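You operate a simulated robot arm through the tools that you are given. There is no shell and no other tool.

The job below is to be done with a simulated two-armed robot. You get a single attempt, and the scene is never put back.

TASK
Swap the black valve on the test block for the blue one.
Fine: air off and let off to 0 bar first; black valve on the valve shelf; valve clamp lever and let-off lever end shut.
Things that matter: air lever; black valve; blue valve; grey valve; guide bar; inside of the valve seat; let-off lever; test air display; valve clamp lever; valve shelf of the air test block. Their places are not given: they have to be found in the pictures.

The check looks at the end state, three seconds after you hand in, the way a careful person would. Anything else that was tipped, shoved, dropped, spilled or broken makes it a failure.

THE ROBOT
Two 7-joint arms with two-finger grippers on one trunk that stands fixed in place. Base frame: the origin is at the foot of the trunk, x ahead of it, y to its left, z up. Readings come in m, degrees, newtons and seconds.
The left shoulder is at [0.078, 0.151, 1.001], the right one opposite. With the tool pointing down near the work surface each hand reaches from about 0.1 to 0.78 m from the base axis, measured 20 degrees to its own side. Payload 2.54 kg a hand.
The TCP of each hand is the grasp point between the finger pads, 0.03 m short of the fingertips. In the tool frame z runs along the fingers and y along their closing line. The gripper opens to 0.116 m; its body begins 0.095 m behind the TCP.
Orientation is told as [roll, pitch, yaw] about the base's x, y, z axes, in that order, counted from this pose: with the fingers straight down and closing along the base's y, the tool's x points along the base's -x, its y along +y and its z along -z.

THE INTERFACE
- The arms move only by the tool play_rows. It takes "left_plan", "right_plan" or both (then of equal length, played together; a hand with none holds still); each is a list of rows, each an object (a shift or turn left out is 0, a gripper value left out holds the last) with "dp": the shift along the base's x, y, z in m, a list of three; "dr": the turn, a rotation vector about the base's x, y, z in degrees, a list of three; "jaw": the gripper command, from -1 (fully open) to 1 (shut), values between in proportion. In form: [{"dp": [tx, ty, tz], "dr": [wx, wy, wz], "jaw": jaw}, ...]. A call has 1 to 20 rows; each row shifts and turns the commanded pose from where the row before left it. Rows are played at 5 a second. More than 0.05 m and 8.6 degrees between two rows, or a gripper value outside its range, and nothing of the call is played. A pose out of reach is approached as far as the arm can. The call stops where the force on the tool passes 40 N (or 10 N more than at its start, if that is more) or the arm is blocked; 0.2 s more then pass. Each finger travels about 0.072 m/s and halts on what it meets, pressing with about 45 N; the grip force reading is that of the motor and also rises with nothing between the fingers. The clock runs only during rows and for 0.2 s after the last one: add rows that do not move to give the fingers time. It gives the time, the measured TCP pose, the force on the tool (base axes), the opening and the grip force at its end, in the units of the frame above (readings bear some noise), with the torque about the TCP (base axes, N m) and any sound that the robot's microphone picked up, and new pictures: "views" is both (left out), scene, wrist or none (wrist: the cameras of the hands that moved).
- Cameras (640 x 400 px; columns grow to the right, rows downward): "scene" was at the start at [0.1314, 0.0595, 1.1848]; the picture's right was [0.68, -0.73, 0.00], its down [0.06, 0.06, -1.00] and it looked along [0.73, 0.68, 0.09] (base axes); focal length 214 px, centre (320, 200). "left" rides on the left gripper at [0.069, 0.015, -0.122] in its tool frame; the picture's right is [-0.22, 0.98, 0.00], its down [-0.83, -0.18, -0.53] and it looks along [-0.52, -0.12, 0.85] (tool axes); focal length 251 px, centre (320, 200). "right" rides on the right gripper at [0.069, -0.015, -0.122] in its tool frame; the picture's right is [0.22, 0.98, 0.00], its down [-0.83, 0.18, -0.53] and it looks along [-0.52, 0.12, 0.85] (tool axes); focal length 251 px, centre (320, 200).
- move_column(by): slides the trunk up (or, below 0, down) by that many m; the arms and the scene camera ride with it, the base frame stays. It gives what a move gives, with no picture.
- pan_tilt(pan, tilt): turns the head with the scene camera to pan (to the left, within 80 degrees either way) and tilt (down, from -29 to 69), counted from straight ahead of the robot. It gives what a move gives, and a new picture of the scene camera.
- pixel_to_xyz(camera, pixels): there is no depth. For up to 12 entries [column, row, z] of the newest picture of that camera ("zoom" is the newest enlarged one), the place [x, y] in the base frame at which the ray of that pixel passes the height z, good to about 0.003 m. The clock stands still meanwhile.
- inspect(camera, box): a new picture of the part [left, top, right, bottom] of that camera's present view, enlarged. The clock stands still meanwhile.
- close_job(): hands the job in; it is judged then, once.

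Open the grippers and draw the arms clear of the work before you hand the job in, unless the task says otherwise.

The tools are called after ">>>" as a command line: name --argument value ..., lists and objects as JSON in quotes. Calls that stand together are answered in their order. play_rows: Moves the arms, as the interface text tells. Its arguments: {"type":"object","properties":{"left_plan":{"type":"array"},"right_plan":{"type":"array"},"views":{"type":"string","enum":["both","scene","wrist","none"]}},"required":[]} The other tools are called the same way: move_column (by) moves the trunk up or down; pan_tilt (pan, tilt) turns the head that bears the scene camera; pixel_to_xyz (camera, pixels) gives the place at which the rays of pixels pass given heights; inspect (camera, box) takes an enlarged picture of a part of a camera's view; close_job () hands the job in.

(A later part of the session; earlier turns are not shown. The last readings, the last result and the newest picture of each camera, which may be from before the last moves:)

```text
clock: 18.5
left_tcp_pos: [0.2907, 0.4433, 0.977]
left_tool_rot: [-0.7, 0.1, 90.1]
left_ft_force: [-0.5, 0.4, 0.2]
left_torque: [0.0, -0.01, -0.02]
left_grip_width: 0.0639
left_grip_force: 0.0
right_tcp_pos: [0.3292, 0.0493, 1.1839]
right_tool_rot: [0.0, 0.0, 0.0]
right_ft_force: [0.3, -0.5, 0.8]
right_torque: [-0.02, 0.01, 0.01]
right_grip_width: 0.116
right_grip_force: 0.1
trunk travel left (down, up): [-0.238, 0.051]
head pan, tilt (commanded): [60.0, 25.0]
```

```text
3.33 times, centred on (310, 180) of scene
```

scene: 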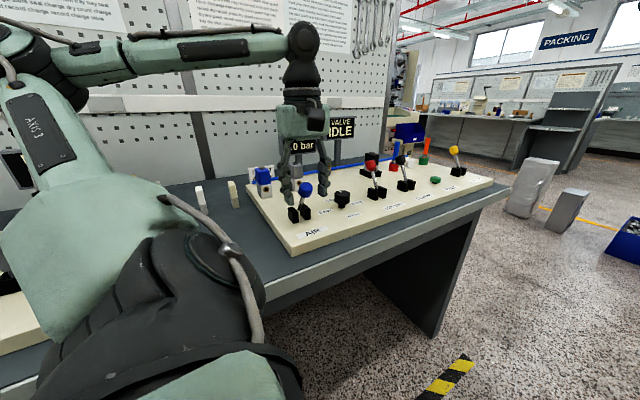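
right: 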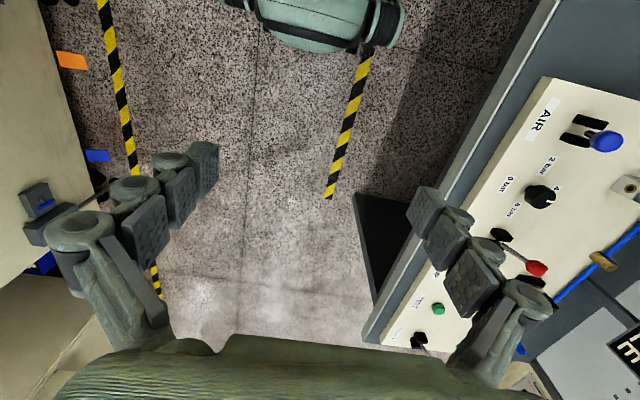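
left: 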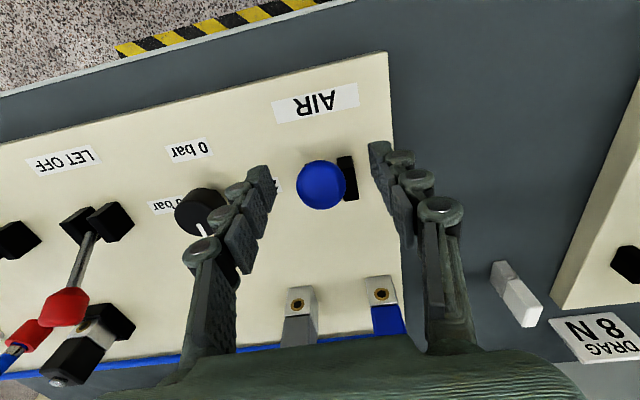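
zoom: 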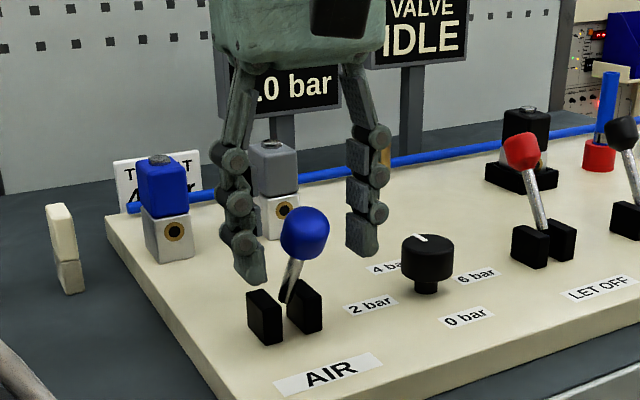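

The ball sits centred between the fingers at (321,185). I close on it and swing it along its arc in +y.

>>> play_rows --left_plan '[{"jaw": 1}, {"jaw": 1}, {"jaw": 1}, {"dp": [0, 0.012, 0.005]}, {"dp": [0, 0.01, 0.0027]}, {"dp": [0, 0.01, 0.0016]}, {"dp": [0, 0.01, 0.0005]}, {"dp": [0, 0.01, -0.0005]}, {"dp": [0, 0.01, -0.0016]}, {"dp": [0, 0.01, -0.0027]}, {"dp": [0, 0.01, -0.004]}, {}]' --views "both"

>>> inspect --camera "scene" --box '[250, 120, 370, 240]'

```text
clock: 21.1
left_tcp_pos: [0.2897, 0.5217, 0.9792]
left_tool_rot: [-0.8, 0.1, 90.0]
left_ft_force: [-3.9, -16.4, 5.1]
left_torque: [-1.47, 0.02, -0.11]
left_grip_width: 0.0261
left_grip_force: 44.8
right_tcp_pos: [0.3289, 0.0463, 1.1843]
right_tool_rot: [0.1, 0.0, 0.0]
right_ft_force: [0.1, -0.3, -0.6]
right_torque: [0.0, -0.01, 0.04]
right_grip_width: 0.1161
right_grip_force: 0.1
trunk travel left (down, up): [-0.238, 0.051]
head pan, tilt (commanded): [60.0, 25.0]
```

scene: 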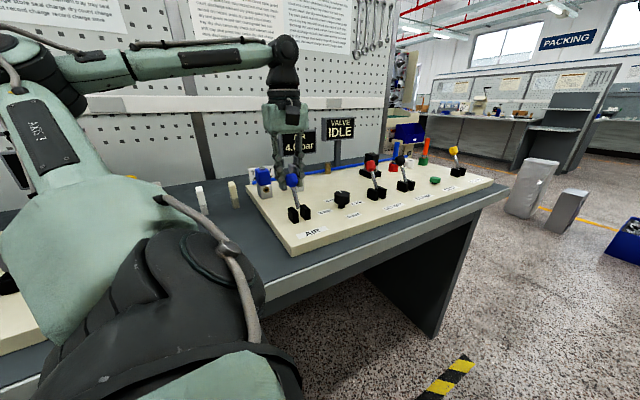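
left: 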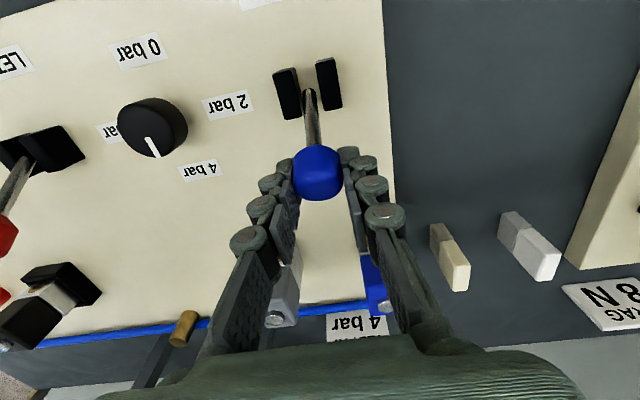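

```text
3.33 times, centred on (310, 180) of scene
```

zoom: 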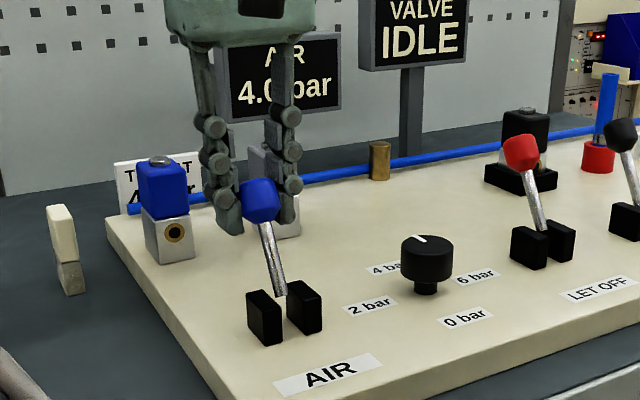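

The AIR lever is now swung back (ball at (258,200) in the zoom). I open the fingers and lift straight up, then check that it stays.

>>> play_rows --left_plan '[{"jaw": -0.1}, {"jaw": -0.1}, {"jaw": -0.1}, {"dp": [0, 0, 0.045]}, {"dp": [0, 0, 0.045]}, {}]' --views "both"

>>> inspect --camera "scene" --box '[250, 120, 370, 240]'

```text
clock: 22.5
left_tcp_pos: [0.2886, 0.5246, 1.0678]
left_tool_rot: [-0.7, 0.1, 90.2]
left_ft_force: [0.2, 0.1, -0.1]
left_torque: [-0.03, 0.0, 0.01]
left_grip_width: 0.0638
left_grip_force: 0.0
right_tcp_pos: [0.3305, 0.0491, 1.1845]
right_tool_rot: [0.0, 0.0, 0.0]
right_ft_force: [0.8, 0.0, -0.1]
right_torque: [0.03, -0.02, 0.03]
right_grip_width: 0.116
right_grip_force: 0.1
trunk travel left (down, up): [-0.238, 0.051]
head pan, tilt (commanded): [60.0, 25.0]
```

scene: 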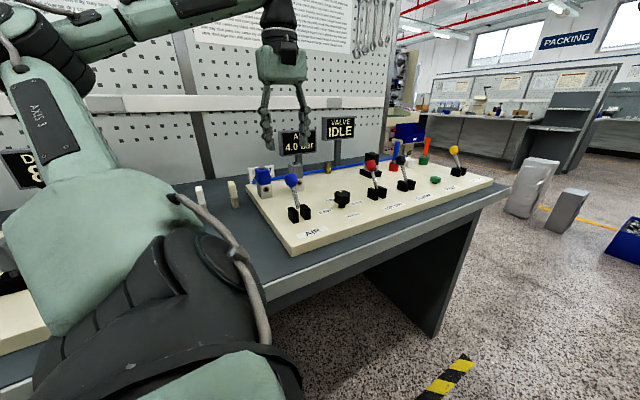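
left: 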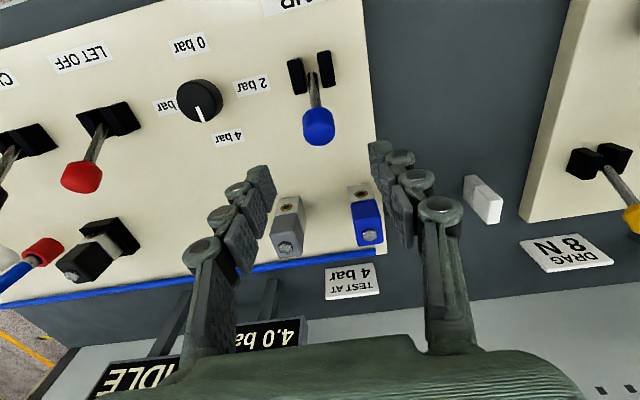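

```text
3.33 times, centred on (310, 180) of scene
```

zoom: 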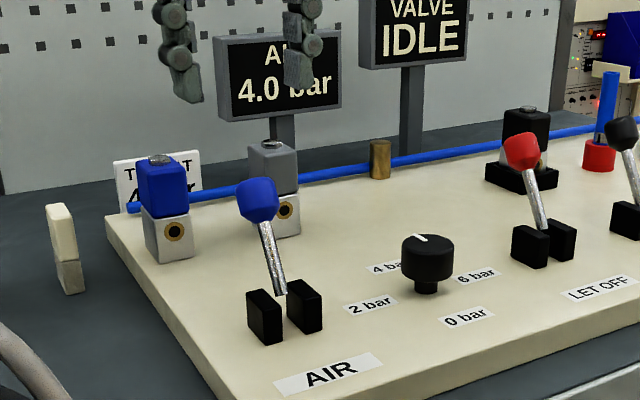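

AIR is off and stays so; the display still shows 4.0 bar trapped. Now I go over the red LET OFF ball (0.530, 0.518, 0.970) and descend around it.

>>> play_rows --left_plan '[{"dp": [0.045, 0, 0]}, {"dp": [0.045, 0, 0]}, {"dp": [0.045, 0, 0]}, {"dp": [0.045, -0.002, 0]}, {"dp": [0.045, -0.002, 0]}, {"dp": [0.0165, -0.002, 0]}, {}, {"dp": [0, 0, -0.045]}, {}, {}]' --views "both"

```text
clock: 24.7
left_tcp_pos: [0.5307, 0.5183, 1.0241]
left_tool_rot: [-0.8, 0.0, 90.1]
left_ft_force: [1.5, -0.1, 0.2]
left_torque: [0.0, 0.0, -0.01]
left_grip_width: 0.0639
left_grip_force: 0.0
right_tcp_pos: [0.3296, 0.0484, 1.1837]
right_tool_rot: [-0.1, 0.0, 0.0]
right_ft_force: [-0.2, 0.3, -0.2]
right_torque: [-0.01, 0.04, 0.01]
right_grip_width: 0.1164
right_grip_force: 0.1
trunk travel left (down, up): [-0.238, 0.051]
head pan, tilt (commanded): [60.0, 25.0]
```

scene: 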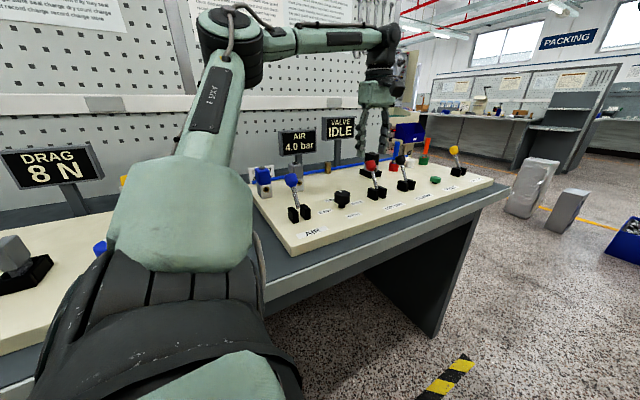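
left: 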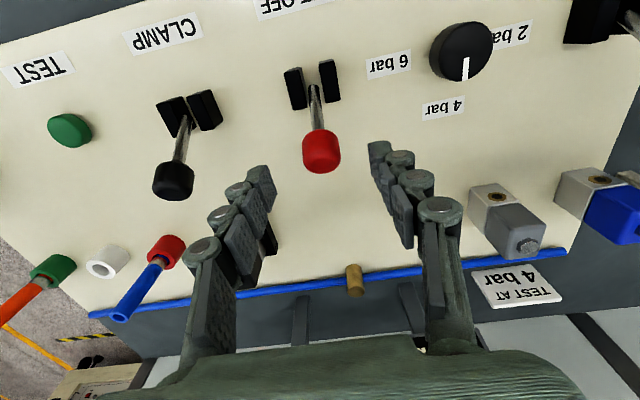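

The red ball at (321,152) lines up under the TCP. I descend, grip, and pull it toward -y along its arc.

>>> play_rows --left_plan '[{"dp": [0, 0, -0.045]}, {"dp": [0, 0, -0.006]}, {}, {"jaw": 1}, {"jaw": 1}, {"jaw": 1}, {"dp": [0, -0.01, 0.005]}, {"dp": [0, -0.01, 0.0027]}, {"dp": [0, -0.01, 0.0016]}, {"dp": [0, -0.01, 0.0005]}, {"dp": [0, -0.01, -0.0005]}, {"dp": [0, -0.01, -0.0016]}, {"dp": [0, -0.01, -0.0027]}, {"dp": [0, -0.01, -0.004]}, {}]' --views "both"

>>> inspect --camera "scene" --box '[270, 110, 410, 220]'

```text
clock: 27.9
left_tcp_pos: [0.5307, 0.4396, 0.9715]
left_tool_rot: [-0.7, -0.1, 90.0]
left_ft_force: [-17.9, 17.4, 2.0]
left_torque: [1.32, 0.11, 0.16]
left_grip_width: 0.0261
left_grip_force: 45.3
right_tcp_pos: [0.3284, 0.0506, 1.1845]
right_tool_rot: [-0.1, 0.0, 0.1]
right_ft_force: [-0.1, -0.2, -0.8]
right_torque: [0.0, -0.02, 0.01]
right_grip_width: 0.1158
right_grip_force: 0.0
trunk travel left (down, up): [-0.238, 0.051]
head pan, tilt (commanded): [60.0, 25.0]
```

scene: 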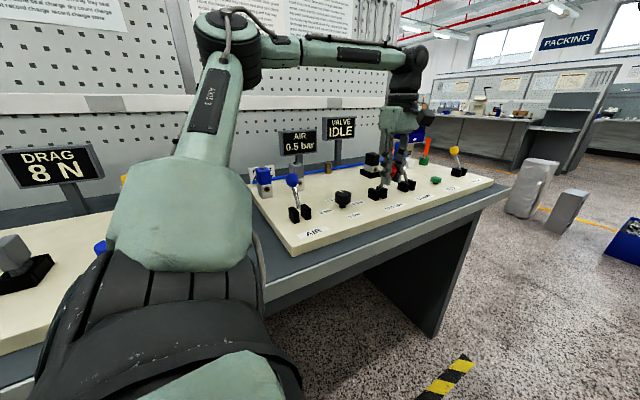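
left: 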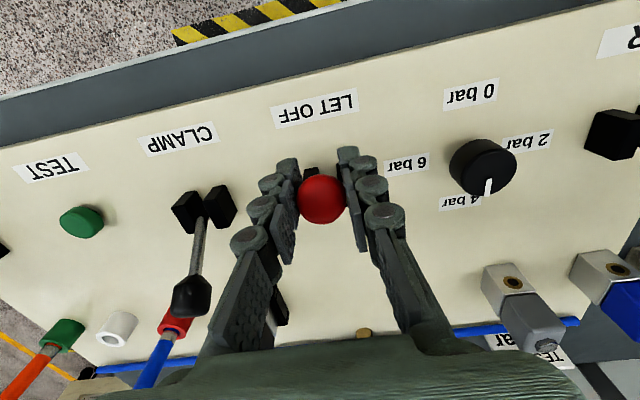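

```text
3.64 times, centred on (340, 165) of scene
```

zoom: 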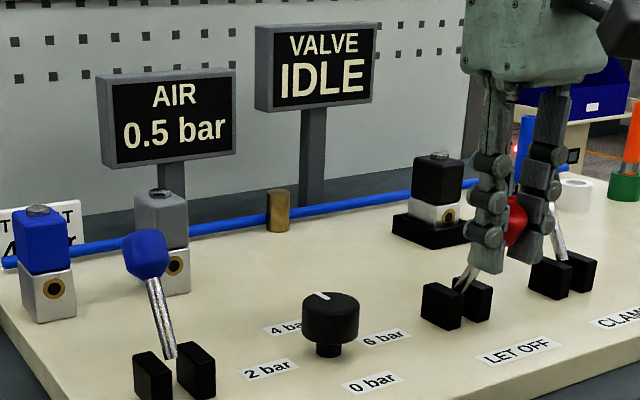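

The let-off lever is open and the display falls: 0.5 bar now. I release, lift, and wait a little for 0 bar.

>>> play_rows --left_plan '[{"jaw": -0.1}, {"jaw": -0.1}, {"jaw": -0.1}, {"dp": [0, 0, 0.045]}, {"dp": [0, 0, 0.045]}, {}, {}, {}, {}, {}]' --views "both"

>>> inspect --camera "scene" --box '[270, 110, 410, 220]'

```text
clock: 30.1
left_tcp_pos: [0.534, 0.4364, 1.0631]
left_tool_rot: [-0.7, 0.1, 90.1]
left_ft_force: [0.6, 0.0, -1.6]
left_torque: [0.01, 0.03, 0.0]
left_grip_width: 0.0641
left_grip_force: 0.1
right_tcp_pos: [0.3291, 0.0474, 1.1846]
right_tool_rot: [-0.1, -0.1, 0.0]
right_ft_force: [-0.6, 0.2, -0.1]
right_torque: [-0.03, 0.0, -0.01]
right_grip_width: 0.116
right_grip_force: 0.2
trunk travel left (down, up): [-0.238, 0.051]
head pan, tilt (commanded): [60.0, 25.0]
```

scene: 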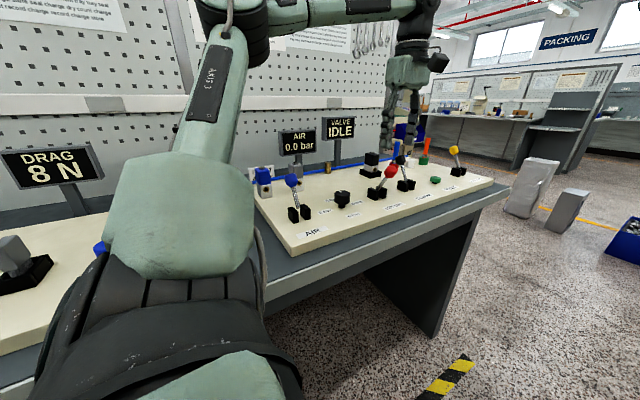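
left: 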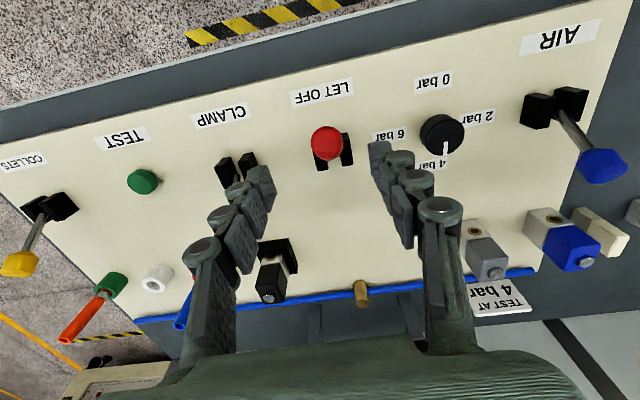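

```text
3.64 times, centred on (340, 165) of scene
```

zoom: 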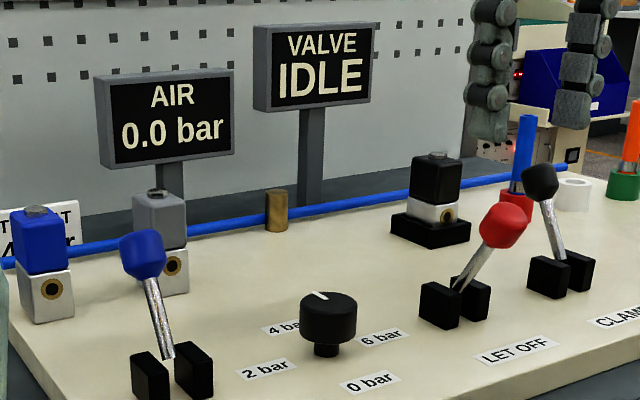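

The display reads 0.0 bar. Next is the CLAMP lever, ball at (0.651, 0.519, 0.969); I move over it and look.

>>> play_rows --left_plan '[{"dp": [0.02, 0.04, 0.005]}, {"dp": [0.045, 0.04, 0]}, {"dp": [0.045, 0.002, 0]}, {"dp": [0.007, 0, 0]}, {}, {"dp": [0, 0, -0.045]}, {}, {}]' --views "both"

```text
refused: row 2 steps farther than a row can; nothing moved
```

The second row was longer than 5 cm, so nothing moved. I repeat with smaller steps.

>>> play_rows --left_plan '[{"dp": [0.02, 0.03, 0.005]}, {"dp": [0.035, 0.03, 0]}, {"dp": [0.035, 0.022, 0]}, {"dp": [0.027, 0, 0]}, {}, {"dp": [0, 0, -0.045]}, {}, {}]' --views "both"

```text
clock: 31.9
left_tcp_pos: [0.6213, 0.5099, 1.0287]
left_tool_rot: [-0.7, 0.0, 90.2]
left_ft_force: [0.5, 0.2, 0.8]
left_torque: [-0.01, -0.01, -0.03]
left_grip_width: 0.0639
left_grip_force: 0.0
left hand out of reach, approached as far as the arm can: row 3, 4
right_tcp_pos: [0.3291, 0.0486, 1.1833]
right_tool_rot: [0.0, 0.0, 0.0]
right_ft_force: [-1.4, 0.0, 2.0]
right_torque: [0.03, -0.04, 0.0]
right_grip_width: 0.1161
right_grip_force: 0.1
trunk travel left (down, up): [-0.238, 0.051]
head pan, tilt (commanded): [60.0, 25.0]
```

scene: 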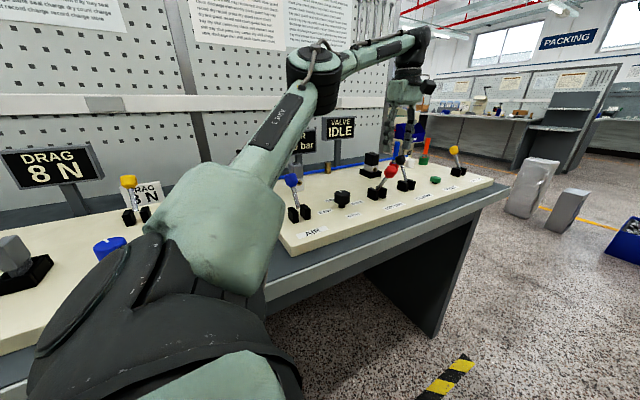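
left: 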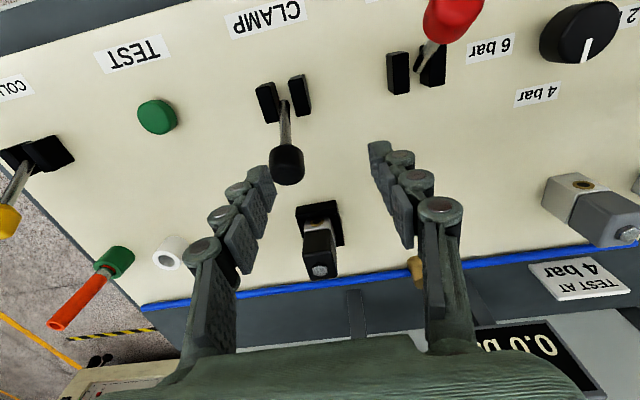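

The arm runs out of reach at (0.621, 0.510) at this height. Raising the trunk brings the shoulder closer to wrist height and so lengthens the reach, so I raise it by 0.05 m.

>>> move_column --by 0.05

```text
clock: 32.8
left_tcp_pos: [0.621, 0.5117, 1.0799]
left_tool_rot: [-0.8, -0.1, 90.1]
left_ft_force: [0.1, 0.4, -0.7]
left_torque: [0.01, 0.01, 0.0]
left_grip_width: 0.064
left_grip_force: 0.1
right_tcp_pos: [0.3308, 0.049, 1.2338]
right_tool_rot: [0.0, 0.0, -0.1]
right_ft_force: [0.4, -0.2, -0.4]
right_torque: [-0.02, 0.01, 0.01]
right_grip_width: 0.1159
right_grip_force: 0.1
trunk travel left (down, up): [-0.288, 0.001]
head pan, tilt (commanded): [60.0, 25.0]
```

Now I try to come over the clamp ball (0.651, 0.519) at z about 1.03.

>>> play_rows --left_plan '[{"dp": [0, 0, -0.03]}, {"dp": [0.015, 0.004, -0.02]}, {"dp": [0.015, 0.004, 0]}, {}, {}]' --views "both"

```text
clock: 34.0
left_tcp_pos: [0.6515, 0.519, 1.0306]
left_tool_rot: [-0.7, 0.0, 90.1]
left_ft_force: [0.0, 0.2, -0.6]
left_torque: [-0.02, -0.02, -0.01]
left_grip_width: 0.064
left_grip_force: 0.1
right_tcp_pos: [0.3292, 0.0484, 1.2333]
right_tool_rot: [-0.1, 0.0, 0.1]
right_ft_force: [-0.8, 0.0, -0.2]
right_torque: [0.01, 0.01, 0.01]
right_grip_width: 0.1159
right_grip_force: 0.0
trunk travel left (down, up): [-0.288, 0.001]
head pan, tilt (commanded): [60.0, 25.0]
```

scene: 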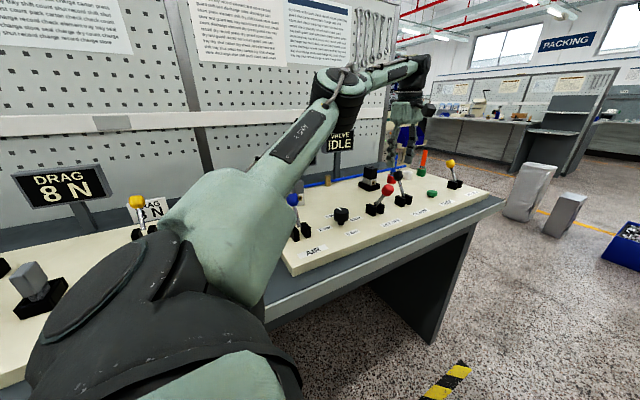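
left: 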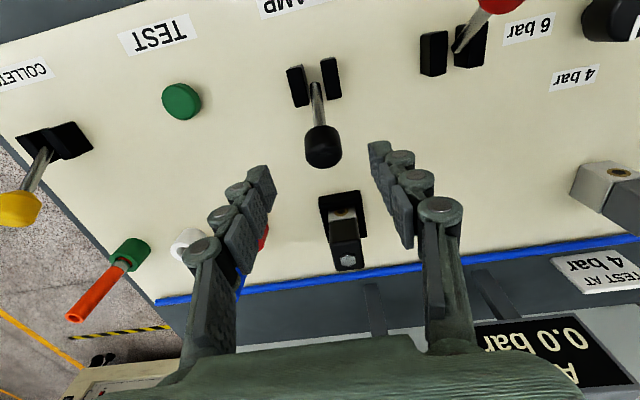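

The clamp ball at (323,146) is under the TCP. I descend, grip, and pull it toward -y.

>>> play_rows --left_plan '[{"dp": [0, -0.002, -0.04]}, {"dp": [0, 0, -0.02]}, {}, {"jaw": 1}, {"jaw": 1}, {"jaw": 1}, {"dp": [0, -0.01, 0.005]}, {"dp": [0, -0.01, 0.0027]}, {"dp": [0, -0.01, 0.0016]}, {"dp": [0, -0.01, 0.0005]}, {"dp": [0, -0.01, -0.0005]}, {"dp": [0, -0.01, -0.0016]}, {"dp": [0, -0.01, -0.0027]}, {"dp": [0, -0.01, -0.004]}, {}]' --views "both"

>>> inspect --camera "scene" --box '[300, 110, 440, 220]'

```text
clock: 37.2
left_tcp_pos: [0.6503, 0.4376, 0.9706]
left_tool_rot: [-0.8, 0.0, 90.1]
left_ft_force: [-12.5, 11.8, -1.4]
left_torque: [0.89, 0.09, 0.13]
left_grip_width: 0.0254
left_grip_force: 45.3
right_tcp_pos: [0.3271, 0.0494, 1.2341]
right_tool_rot: [-0.2, -0.1, 0.0]
right_ft_force: [0.8, -0.4, 0.6]
right_torque: [-0.05, -0.02, 0.0]
right_grip_width: 0.1162
right_grip_force: 0.1
trunk travel left (down, up): [-0.288, 0.001]
head pan, tilt (commanded): [60.0, 25.0]
```

scene: 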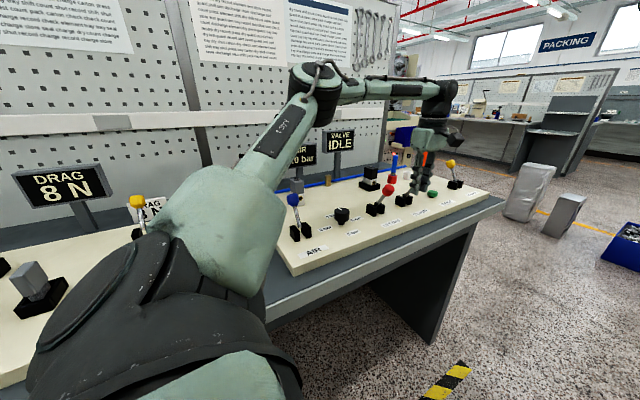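
left: 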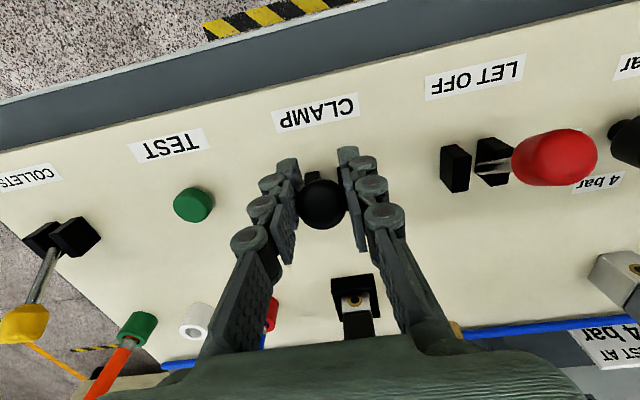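

```text
3.64 times, centred on (370, 165) of scene
```

zoom: 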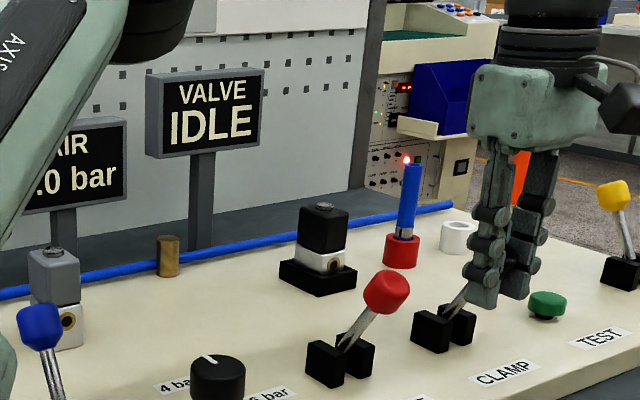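

The clamp lever is pulled open. I release it and lift away, then look at the seat.

>>> play_rows --left_plan '[{"jaw": -0.1}, {"jaw": -0.1}, {"jaw": -0.1}, {"dp": [-0.01, 0, 0.045]}, {"dp": [-0.01, 0, 0.045]}, {}, {}]' --views "both"

>>> inspect --camera "scene" --box '[300, 110, 440, 220]'

>>> inspect --camera "left" --box '[280, 200, 400, 300]'

```text
clock: 38.8
left_tcp_pos: [0.6303, 0.4372, 1.0603]
left_tool_rot: [-0.6, 0.1, 90.2]
left_ft_force: [-0.5, -0.9, -0.1]
left_torque: [0.0, -0.01, 0.02]
left_grip_width: 0.064
left_grip_force: 0.0
right_tcp_pos: [0.3294, 0.0498, 1.2346]
right_tool_rot: [0.0, -0.1, -0.1]
right_ft_force: [0.3, -0.9, -0.1]
right_torque: [0.01, -0.02, 0.01]
right_grip_width: 0.116
right_grip_force: 0.2
trunk travel left (down, up): [-0.288, 0.001]
head pan, tilt (commanded): [60.0, 25.0]
```

scene: 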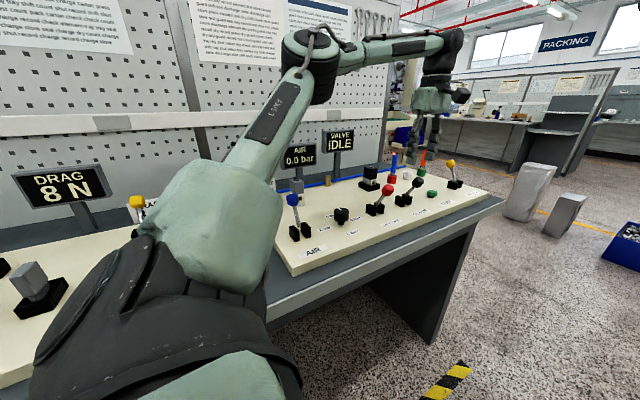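
left: 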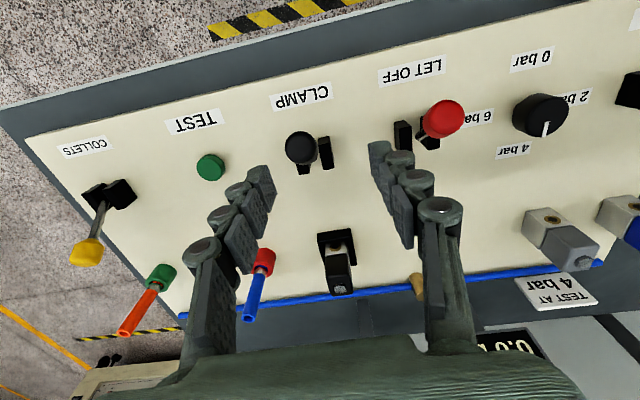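

```text
3.64 times, centred on (370, 165) of scene
```

zoom: 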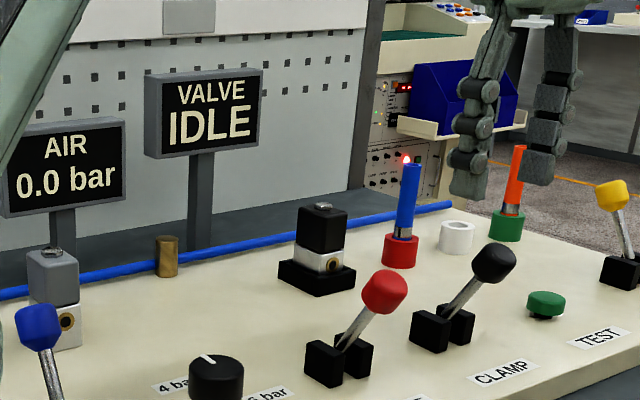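

```text
4.00 times, centred on (340, 250) of left
```

zoom: 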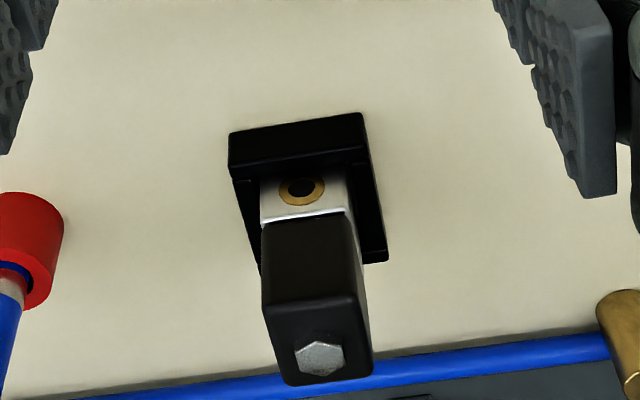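

Clamp is open and the black valve is free at about (0.650, 0.643). To reach it I tilt the hand about x by 32 degrees (closing line stays along x) and approach at safe height.

>>> play_rows --left_plan '[{"dp": [0.005, 0.03, 0.0], "dr": [8, 0, 0]}, {"dp": [0.005, 0.03, 0.0], "dr": [8, 0, 0]}, {"dp": [0.005, 0.03, 0.0], "dr": [8, 0, 0]}, {"dp": [0.005, 0.03, 0.0], "dr": [8, 0, 0]}, {}, {}]' --views "both"

```text
clock: 40.2
left_tcp_pos: [0.6501, 0.5583, 1.0611]
left_tool_rot: [-0.8, -32.1, 90.3]
left_ft_force: [0.3, 0.4, 0.2]
left_torque: [0.02, -0.02, -0.02]
left_grip_width: 0.0638
left_grip_force: 0.1
right_tcp_pos: [0.3296, 0.049, 1.2348]
right_tool_rot: [0.0, 0.0, 0.0]
right_ft_force: [-0.2, 0.2, -1.3]
right_torque: [0.0, 0.0, 0.01]
right_grip_width: 0.1161
right_grip_force: 0.0
trunk travel left (down, up): [-0.288, 0.001]
head pan, tilt (commanded): [60.0, 25.0]
```

scene: 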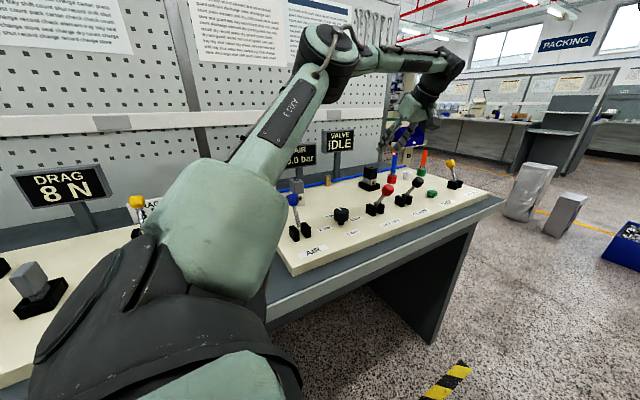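
left: 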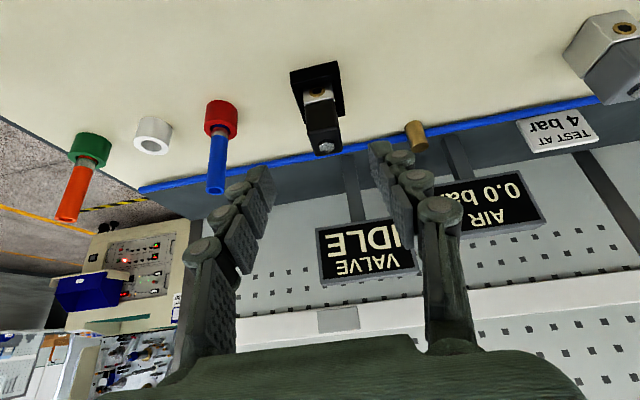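

Full reach at 32 degrees tilt. I check the hex plug's place in this view before advancing.

>>> inspect --camera "left" --box '[270, 50, 380, 170]'

>>> pixel_to_xyz --camera "left" --pixels '[[325, 147, 0.968], [217, 145, 0.97], [215, 190, 0.97]]'

```text
3.33 times, centred on (325, 110) of left
```

zoom: 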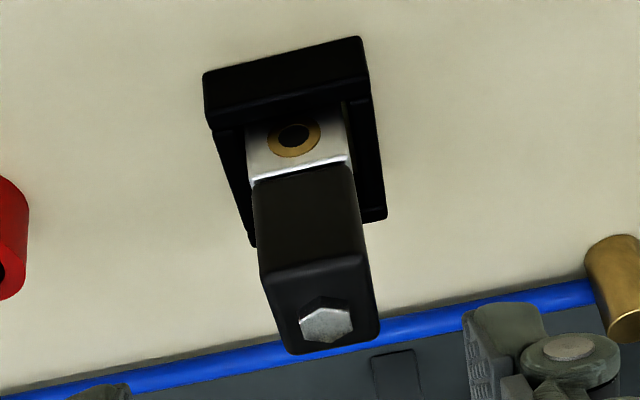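

```text
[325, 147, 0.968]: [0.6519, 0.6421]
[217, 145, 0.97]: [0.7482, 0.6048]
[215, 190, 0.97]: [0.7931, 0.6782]
```

The plug resolves to about (0.650, 0.640). I measure the block's yaw from the long blue bar and the seat's front edge.

>>> pixel_to_xyz --camera "left" --pixels '[[150, 187, 0.89], [290, 159, 0.89], [590, 102, 0.89], [326.8, 145.4, 0.968]]'

>>> pixel_to_xyz --camera "zoom" --pixels '[[203, 72, 0.9], [360, 37, 0.9], [207, 128, 0.9], [370, 97, 0.9], [387, 215, 0.89], [252, 246, 0.89], [259, 274, 0.963], [362, 255, 0.963]]'

```text
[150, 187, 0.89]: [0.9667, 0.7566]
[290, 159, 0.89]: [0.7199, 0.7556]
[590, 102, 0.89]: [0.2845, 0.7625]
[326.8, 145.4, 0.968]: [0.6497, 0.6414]
```

```text
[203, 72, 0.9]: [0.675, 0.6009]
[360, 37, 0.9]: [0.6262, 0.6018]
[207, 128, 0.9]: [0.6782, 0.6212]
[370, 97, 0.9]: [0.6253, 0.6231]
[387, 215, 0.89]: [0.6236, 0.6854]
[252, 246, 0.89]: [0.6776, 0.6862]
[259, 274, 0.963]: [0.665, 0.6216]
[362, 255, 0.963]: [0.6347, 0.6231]
```

The block is turned about -1 degree, so I trim the hand's yaw and roll to match and advance over the valve at a safe height.

>>> play_rows --left_plan '[{"dp": [0, 0.03, 0], "dr": [0, 0.68, -0.9]}, {"dp": [0, 0.03, 0]}, {"dp": [0, 0.0225, -0.01]}, {}, {}]' --views "both"

```text
clock: 41.4
left_tcp_pos: [0.6506, 0.6405, 1.0521]
left_tool_rot: [0.1, -32.0, 88.7]
left_ft_force: [-0.4, 0.1, 0.0]
left_torque: [-0.01, -0.01, -0.03]
left_grip_width: 0.0639
left_grip_force: 0.0
right_tcp_pos: [0.3301, 0.0488, 1.2342]
right_tool_rot: [0.0, 0.0, 0.0]
right_ft_force: [0.4, -0.3, 0.1]
right_torque: [0.01, -0.03, 0.01]
right_grip_width: 0.1159
right_grip_force: 0.1
trunk travel left (down, up): [-0.288, 0.001]
head pan, tilt (commanded): [60.0, 25.0]
```

scene: 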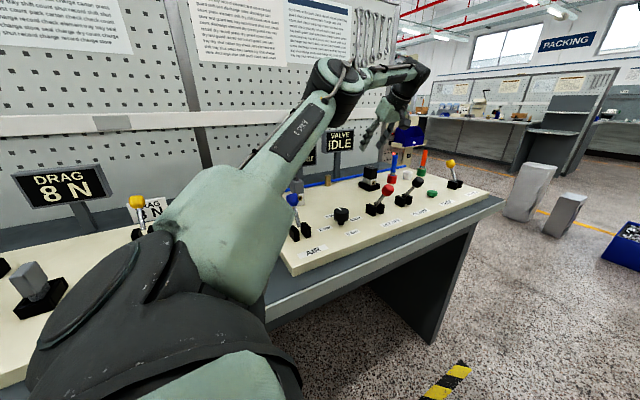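
left: 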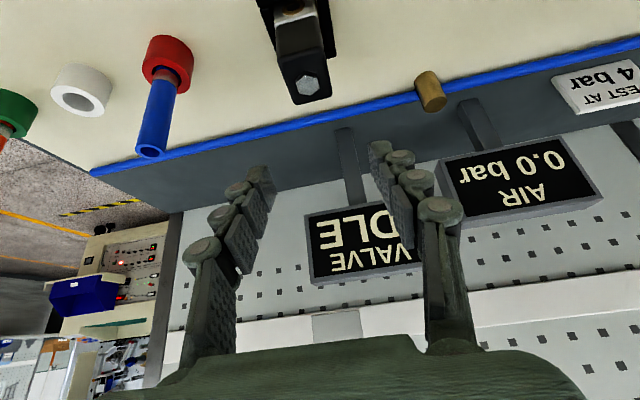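

The plug is now at (306,85) in the left view; I check its coordinates against the TCP.

>>> inspect --camera "left" --box '[240, 0, 400, 120]'

>>> pixel_to_xyz --camera "left" --pixels '[[306, 85, 0.968], [160, 150, 0.97], [152, 150, 1.0]]'

```text
3.33 times, centred on (320, 60) of left
```

zoom: 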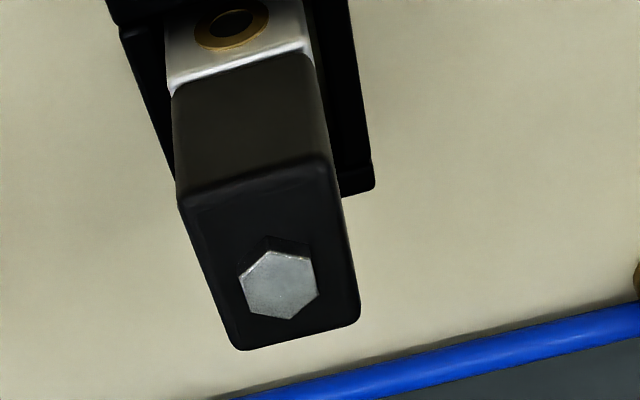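

```text
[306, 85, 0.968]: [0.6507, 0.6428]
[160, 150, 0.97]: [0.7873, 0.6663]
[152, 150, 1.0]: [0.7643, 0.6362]
```

The valve is aligned with the TCP within a millimetre or two. I lower the open fingers around its upper part to z about 0.944.

>>> play_rows --left_plan '[{"dp": [-0.0005, 0.002, -0.03]}, {"dp": [0, 0, -0.03]}, {"dp": [0, 0, -0.03]}, {"dp": [0, 0, -0.018]}, {}, {}]' --views "both"

>>> inspect --camera "scene" --box '[320, 110, 440, 220]'

```text
clock: 42.8
left_tcp_pos: [0.6495, 0.6409, 0.9417]
left_tool_rot: [0.0, -32.1, 88.7]
left_ft_force: [-0.1, -0.1, 0.9]
left_torque: [-0.01, 0.0, 0.03]
left_grip_width: 0.0639
left_grip_force: 0.0
right_tcp_pos: [0.3304, 0.0483, 1.2341]
right_tool_rot: [0.1, 0.0, 0.0]
right_ft_force: [-0.4, 1.2, 0.6]
right_torque: [-0.02, 0.0, 0.01]
right_grip_width: 0.1162
right_grip_force: 0.0
trunk travel left (down, up): [-0.288, 0.001]
head pan, tilt (commanded): [60.0, 25.0]
```

scene: 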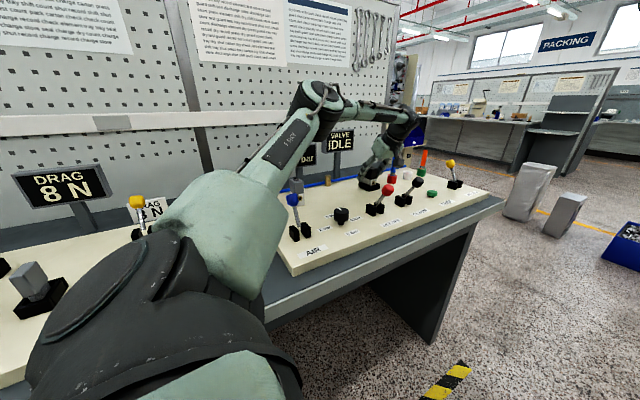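
left: 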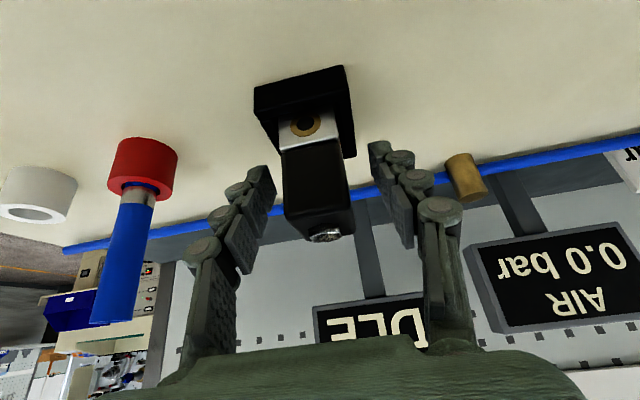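

```text
3.64 times, centred on (380, 165) of scene
```

zoom: 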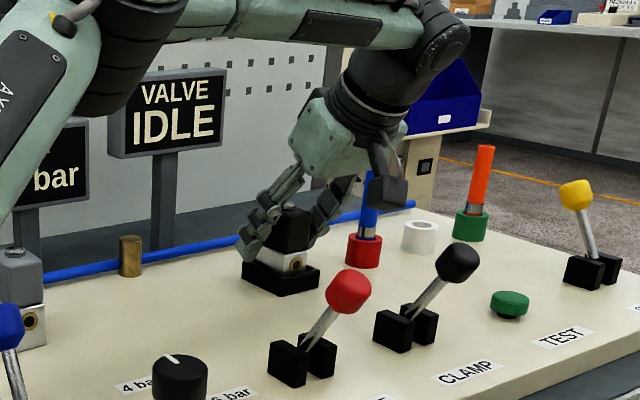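

The fingers straddle the black valve well. I close the gripper on it.

>>> play_rows --left_plan '[{"jaw": 1}, {"jaw": 1}, {"jaw": 1}, {"jaw": 1}]' --views "both"

>>> inspect --camera "left" --box '[220, 40, 420, 260]'

```text
clock: 43.8
left_tcp_pos: [0.6503, 0.6401, 0.9422]
left_tool_rot: [0.0, -32.0, 88.8]
left_ft_force: [-0.3, 0.6, -0.2]
left_torque: [-0.01, -0.02, 0.03]
left_grip_width: 0.0308
left_grip_force: 45.2
right_tcp_pos: [0.3301, 0.0484, 1.2347]
right_tool_rot: [0.0, 0.0, 0.0]
right_ft_force: [-0.2, 0.1, 0.4]
right_torque: [-0.02, 0.0, 0.01]
right_grip_width: 0.1159
right_grip_force: 0.1
trunk travel left (down, up): [-0.288, 0.001]
head pan, tilt (commanded): [60.0, 25.0]
```

scene: 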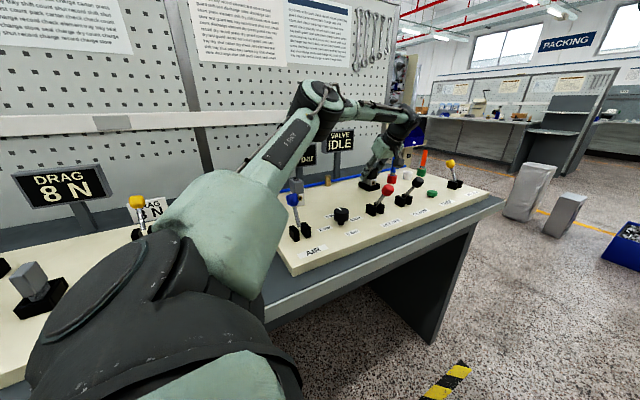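
left: 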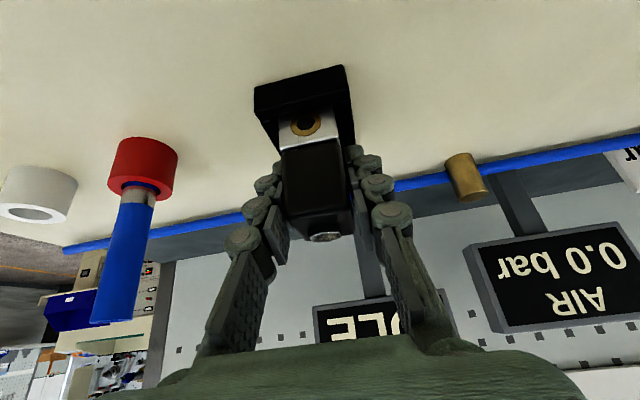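

```text
1.82 times, centred on (320, 150) of left
```

zoom: 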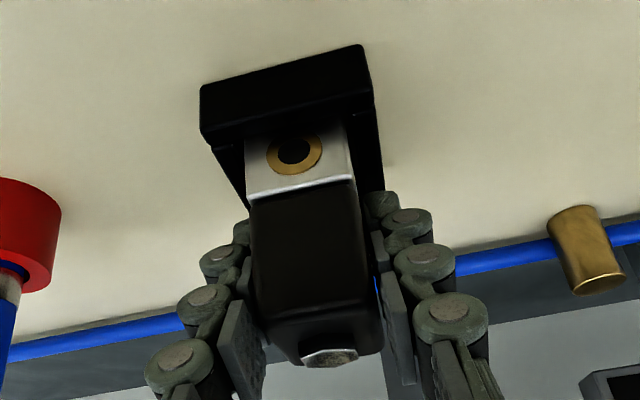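

Gripped at 30.8 mm width with TCP (0.6503, 0.6401, 0.9422); plug at (325,236), port at (306,124) in the left view for later comparison. I lift slowly and watch the force.

>>> play_rows --left_plan '[{"dp": [0, 0, 0.01]}, {"dp": [0, 0, 0.01]}, {"dp": [0, 0, 0.015]}, {"dp": [0, 0, 0.02]}, {"dp": [0, 0, 0.025]}, {}]' --views "both"

>>> inspect --camera "left" --box '[220, 0, 420, 260]'

```text
clock: 45.2
left_tcp_pos: [0.6514, 0.6421, 1.0234]
left_tool_rot: [-0.1, -32.0, 88.8]
left_ft_force: [0.4, 1.3, -2.0]
left_torque: [-0.02, 0.02, -0.02]
left_grip_width: 0.0308
left_grip_force: 45.5
right_tcp_pos: [0.3296, 0.049, 1.2342]
right_tool_rot: [0.0, 0.0, 0.0]
right_ft_force: [-0.3, -0.5, -0.3]
right_torque: [0.0, 0.0, 0.0]
right_grip_width: 0.1161
right_grip_force: 0.1
trunk travel left (down, up): [-0.288, 0.001]
head pan, tilt (commanded): [60.0, 25.0]
```

scene: 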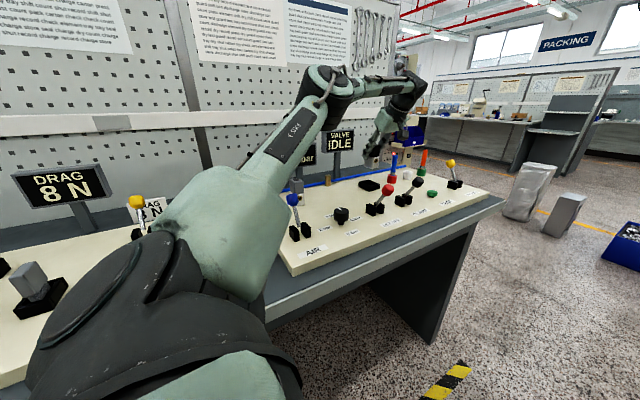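
left: 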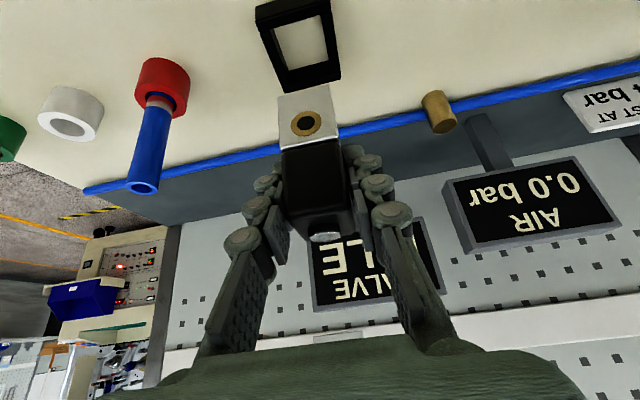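

```text
1.54 times, centred on (320, 130) of left
```

zoom: 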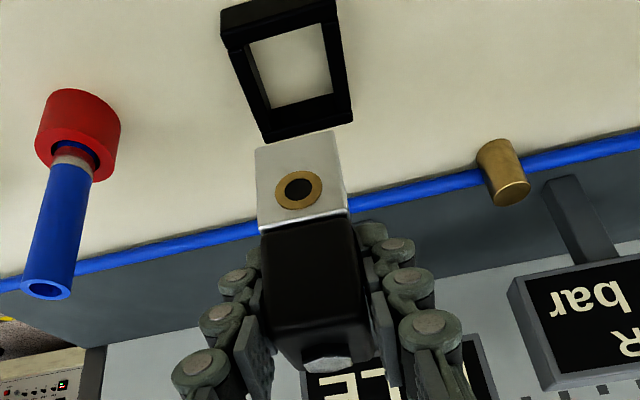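

The black valve is out; the seat is now an empty rectangular frame at (300,40). I enlarge it to measure the opening.

>>> inspect --camera "left" --box '[240, 0, 360, 100]'

```text
4.00 times, centred on (300, 50) of left
```

zoom: 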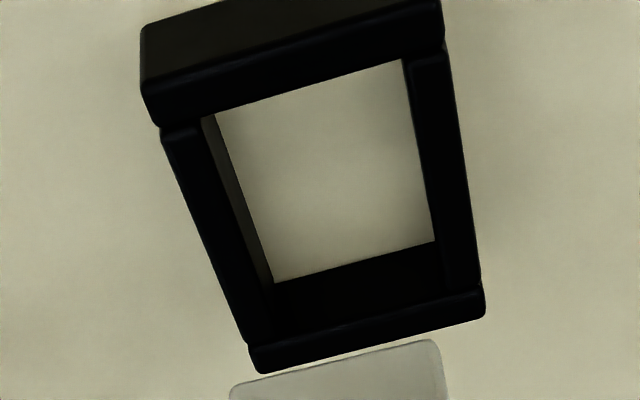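

I query the frame's inner edges on the board level and at the wall top.

>>> pixel_to_xyz --camera "zoom" --pixels '[[275, 283, 0.878], [435, 242, 0.878], [240, 190, 0.878], [405, 62, 0.9], [205, 118, 0.9], [440, 270, 0.9], [272, 335, 0.9], [440, 290, 0.9], [248, 350, 0.9], [482, 290, 0.9], [142, 85, 0.9], [442, 35, 0.9]]'

```text
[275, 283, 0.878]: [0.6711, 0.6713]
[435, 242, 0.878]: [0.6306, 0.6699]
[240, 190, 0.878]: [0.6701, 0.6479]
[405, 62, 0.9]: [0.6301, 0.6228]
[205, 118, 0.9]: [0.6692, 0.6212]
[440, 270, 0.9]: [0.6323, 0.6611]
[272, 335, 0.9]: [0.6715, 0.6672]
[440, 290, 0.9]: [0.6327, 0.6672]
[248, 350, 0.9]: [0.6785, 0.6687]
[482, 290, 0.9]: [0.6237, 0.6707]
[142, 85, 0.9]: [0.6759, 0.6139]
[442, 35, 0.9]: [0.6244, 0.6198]
```

The opening is about 38 x 48 mm for the 31 x 41 mm valve, so about 3 mm play each side. I carry the black valve left to a free spot right of the grey valve, near (0.46, 0.65), first lifting a bit more.

>>> play_rows --left_plan '[{"dp": [0, 0, 0.03]}, {"dp": [-0.03, 0.001, 0]}, {"dp": [-0.04, 0.001, 0]}, {"dp": [-0.04, 0.002, 0]}, {"dp": [-0.04, 0.002, 0]}, {"dp": [-0.0405, 0.002, 0]}, {}, {}]' --views "both"

```text
clock: 47.0
left_tcp_pos: [0.4589, 0.6482, 1.0525]
left_tool_rot: [0.0, -32.0, 88.8]
left_ft_force: [0.9, 0.8, -2.0]
left_torque: [0.0, -0.03, 0.05]
left_grip_width: 0.0307
left_grip_force: 44.9
right_tcp_pos: [0.3296, 0.0495, 1.2339]
right_tool_rot: [0.1, 0.0, -0.1]
right_ft_force: [-0.7, 0.1, -0.1]
right_torque: [0.02, 0.04, 0.02]
right_grip_width: 0.1159
right_grip_force: 0.0
trunk travel left (down, up): [-0.288, 0.001]
head pan, tilt (commanded): [60.0, 25.0]
```

scene: 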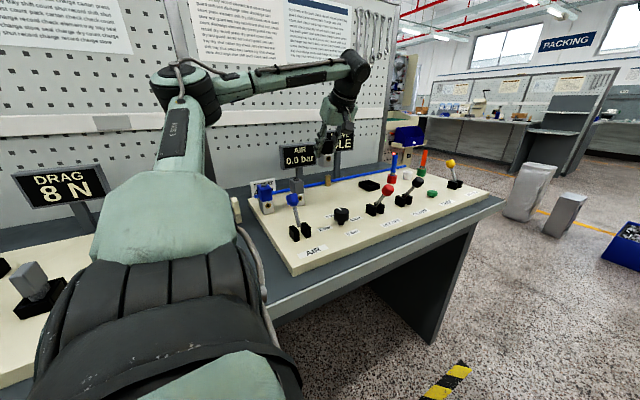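
left: 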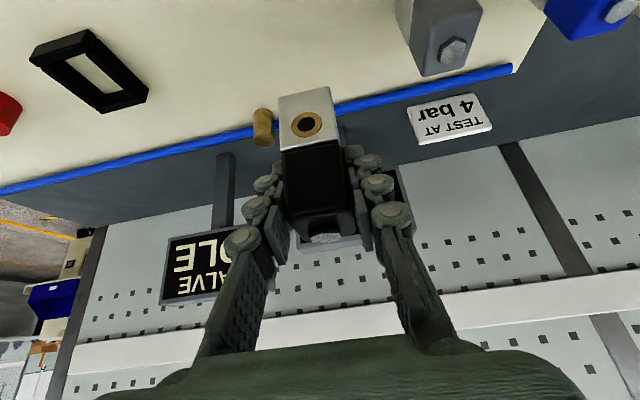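

The spot below is free (brass post at (263,127) is behind it). I lower the black valve toward the board, slowing near contact.

>>> play_rows --left_plan '[{"dp": [0, 0.001, -0.035]}, {"dp": [0, 0, -0.035]}, {"dp": [0, 0, -0.025]}, {"dp": [0, 0, -0.008]}, {"dp": [0, 0, -0.004]}, {"dp": [0, 0, -0.002]}, {}]' --views "both"

>>> inspect --camera "scene" --box '[240, 130, 400, 250]'

```text
clock: 48.6
left_tcp_pos: [0.4598, 0.6511, 0.9428]
left_tool_rot: [0.0, -32.0, 88.8]
left_ft_force: [-0.2, -0.1, -0.9]
left_torque: [-0.02, 0.0, 0.01]
left_grip_width: 0.0311
left_grip_force: 44.8
right_tcp_pos: [0.3307, 0.0503, 1.2339]
right_tool_rot: [0.0, 0.0, 0.0]
right_ft_force: [-0.6, 0.7, 0.1]
right_torque: [0.02, -0.01, 0.01]
right_grip_width: 0.116
right_grip_force: 0.0
trunk travel left (down, up): [-0.288, 0.001]
head pan, tilt (commanded): [60.0, 25.0]
```

scene: 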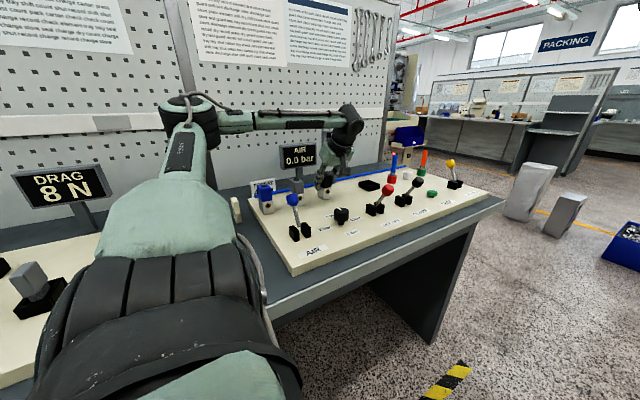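
left: 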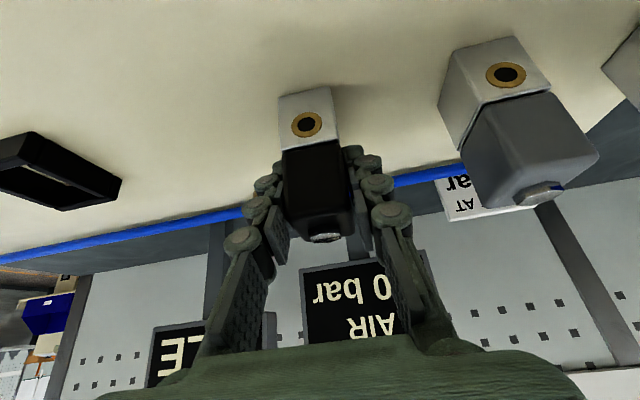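

```text
3.33 times, centred on (320, 190) of scene
```

zoom: 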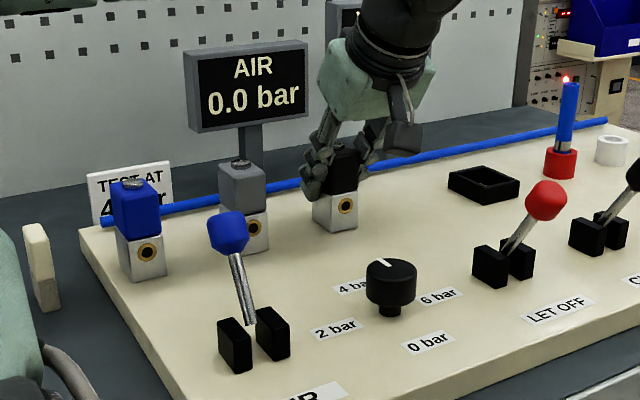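

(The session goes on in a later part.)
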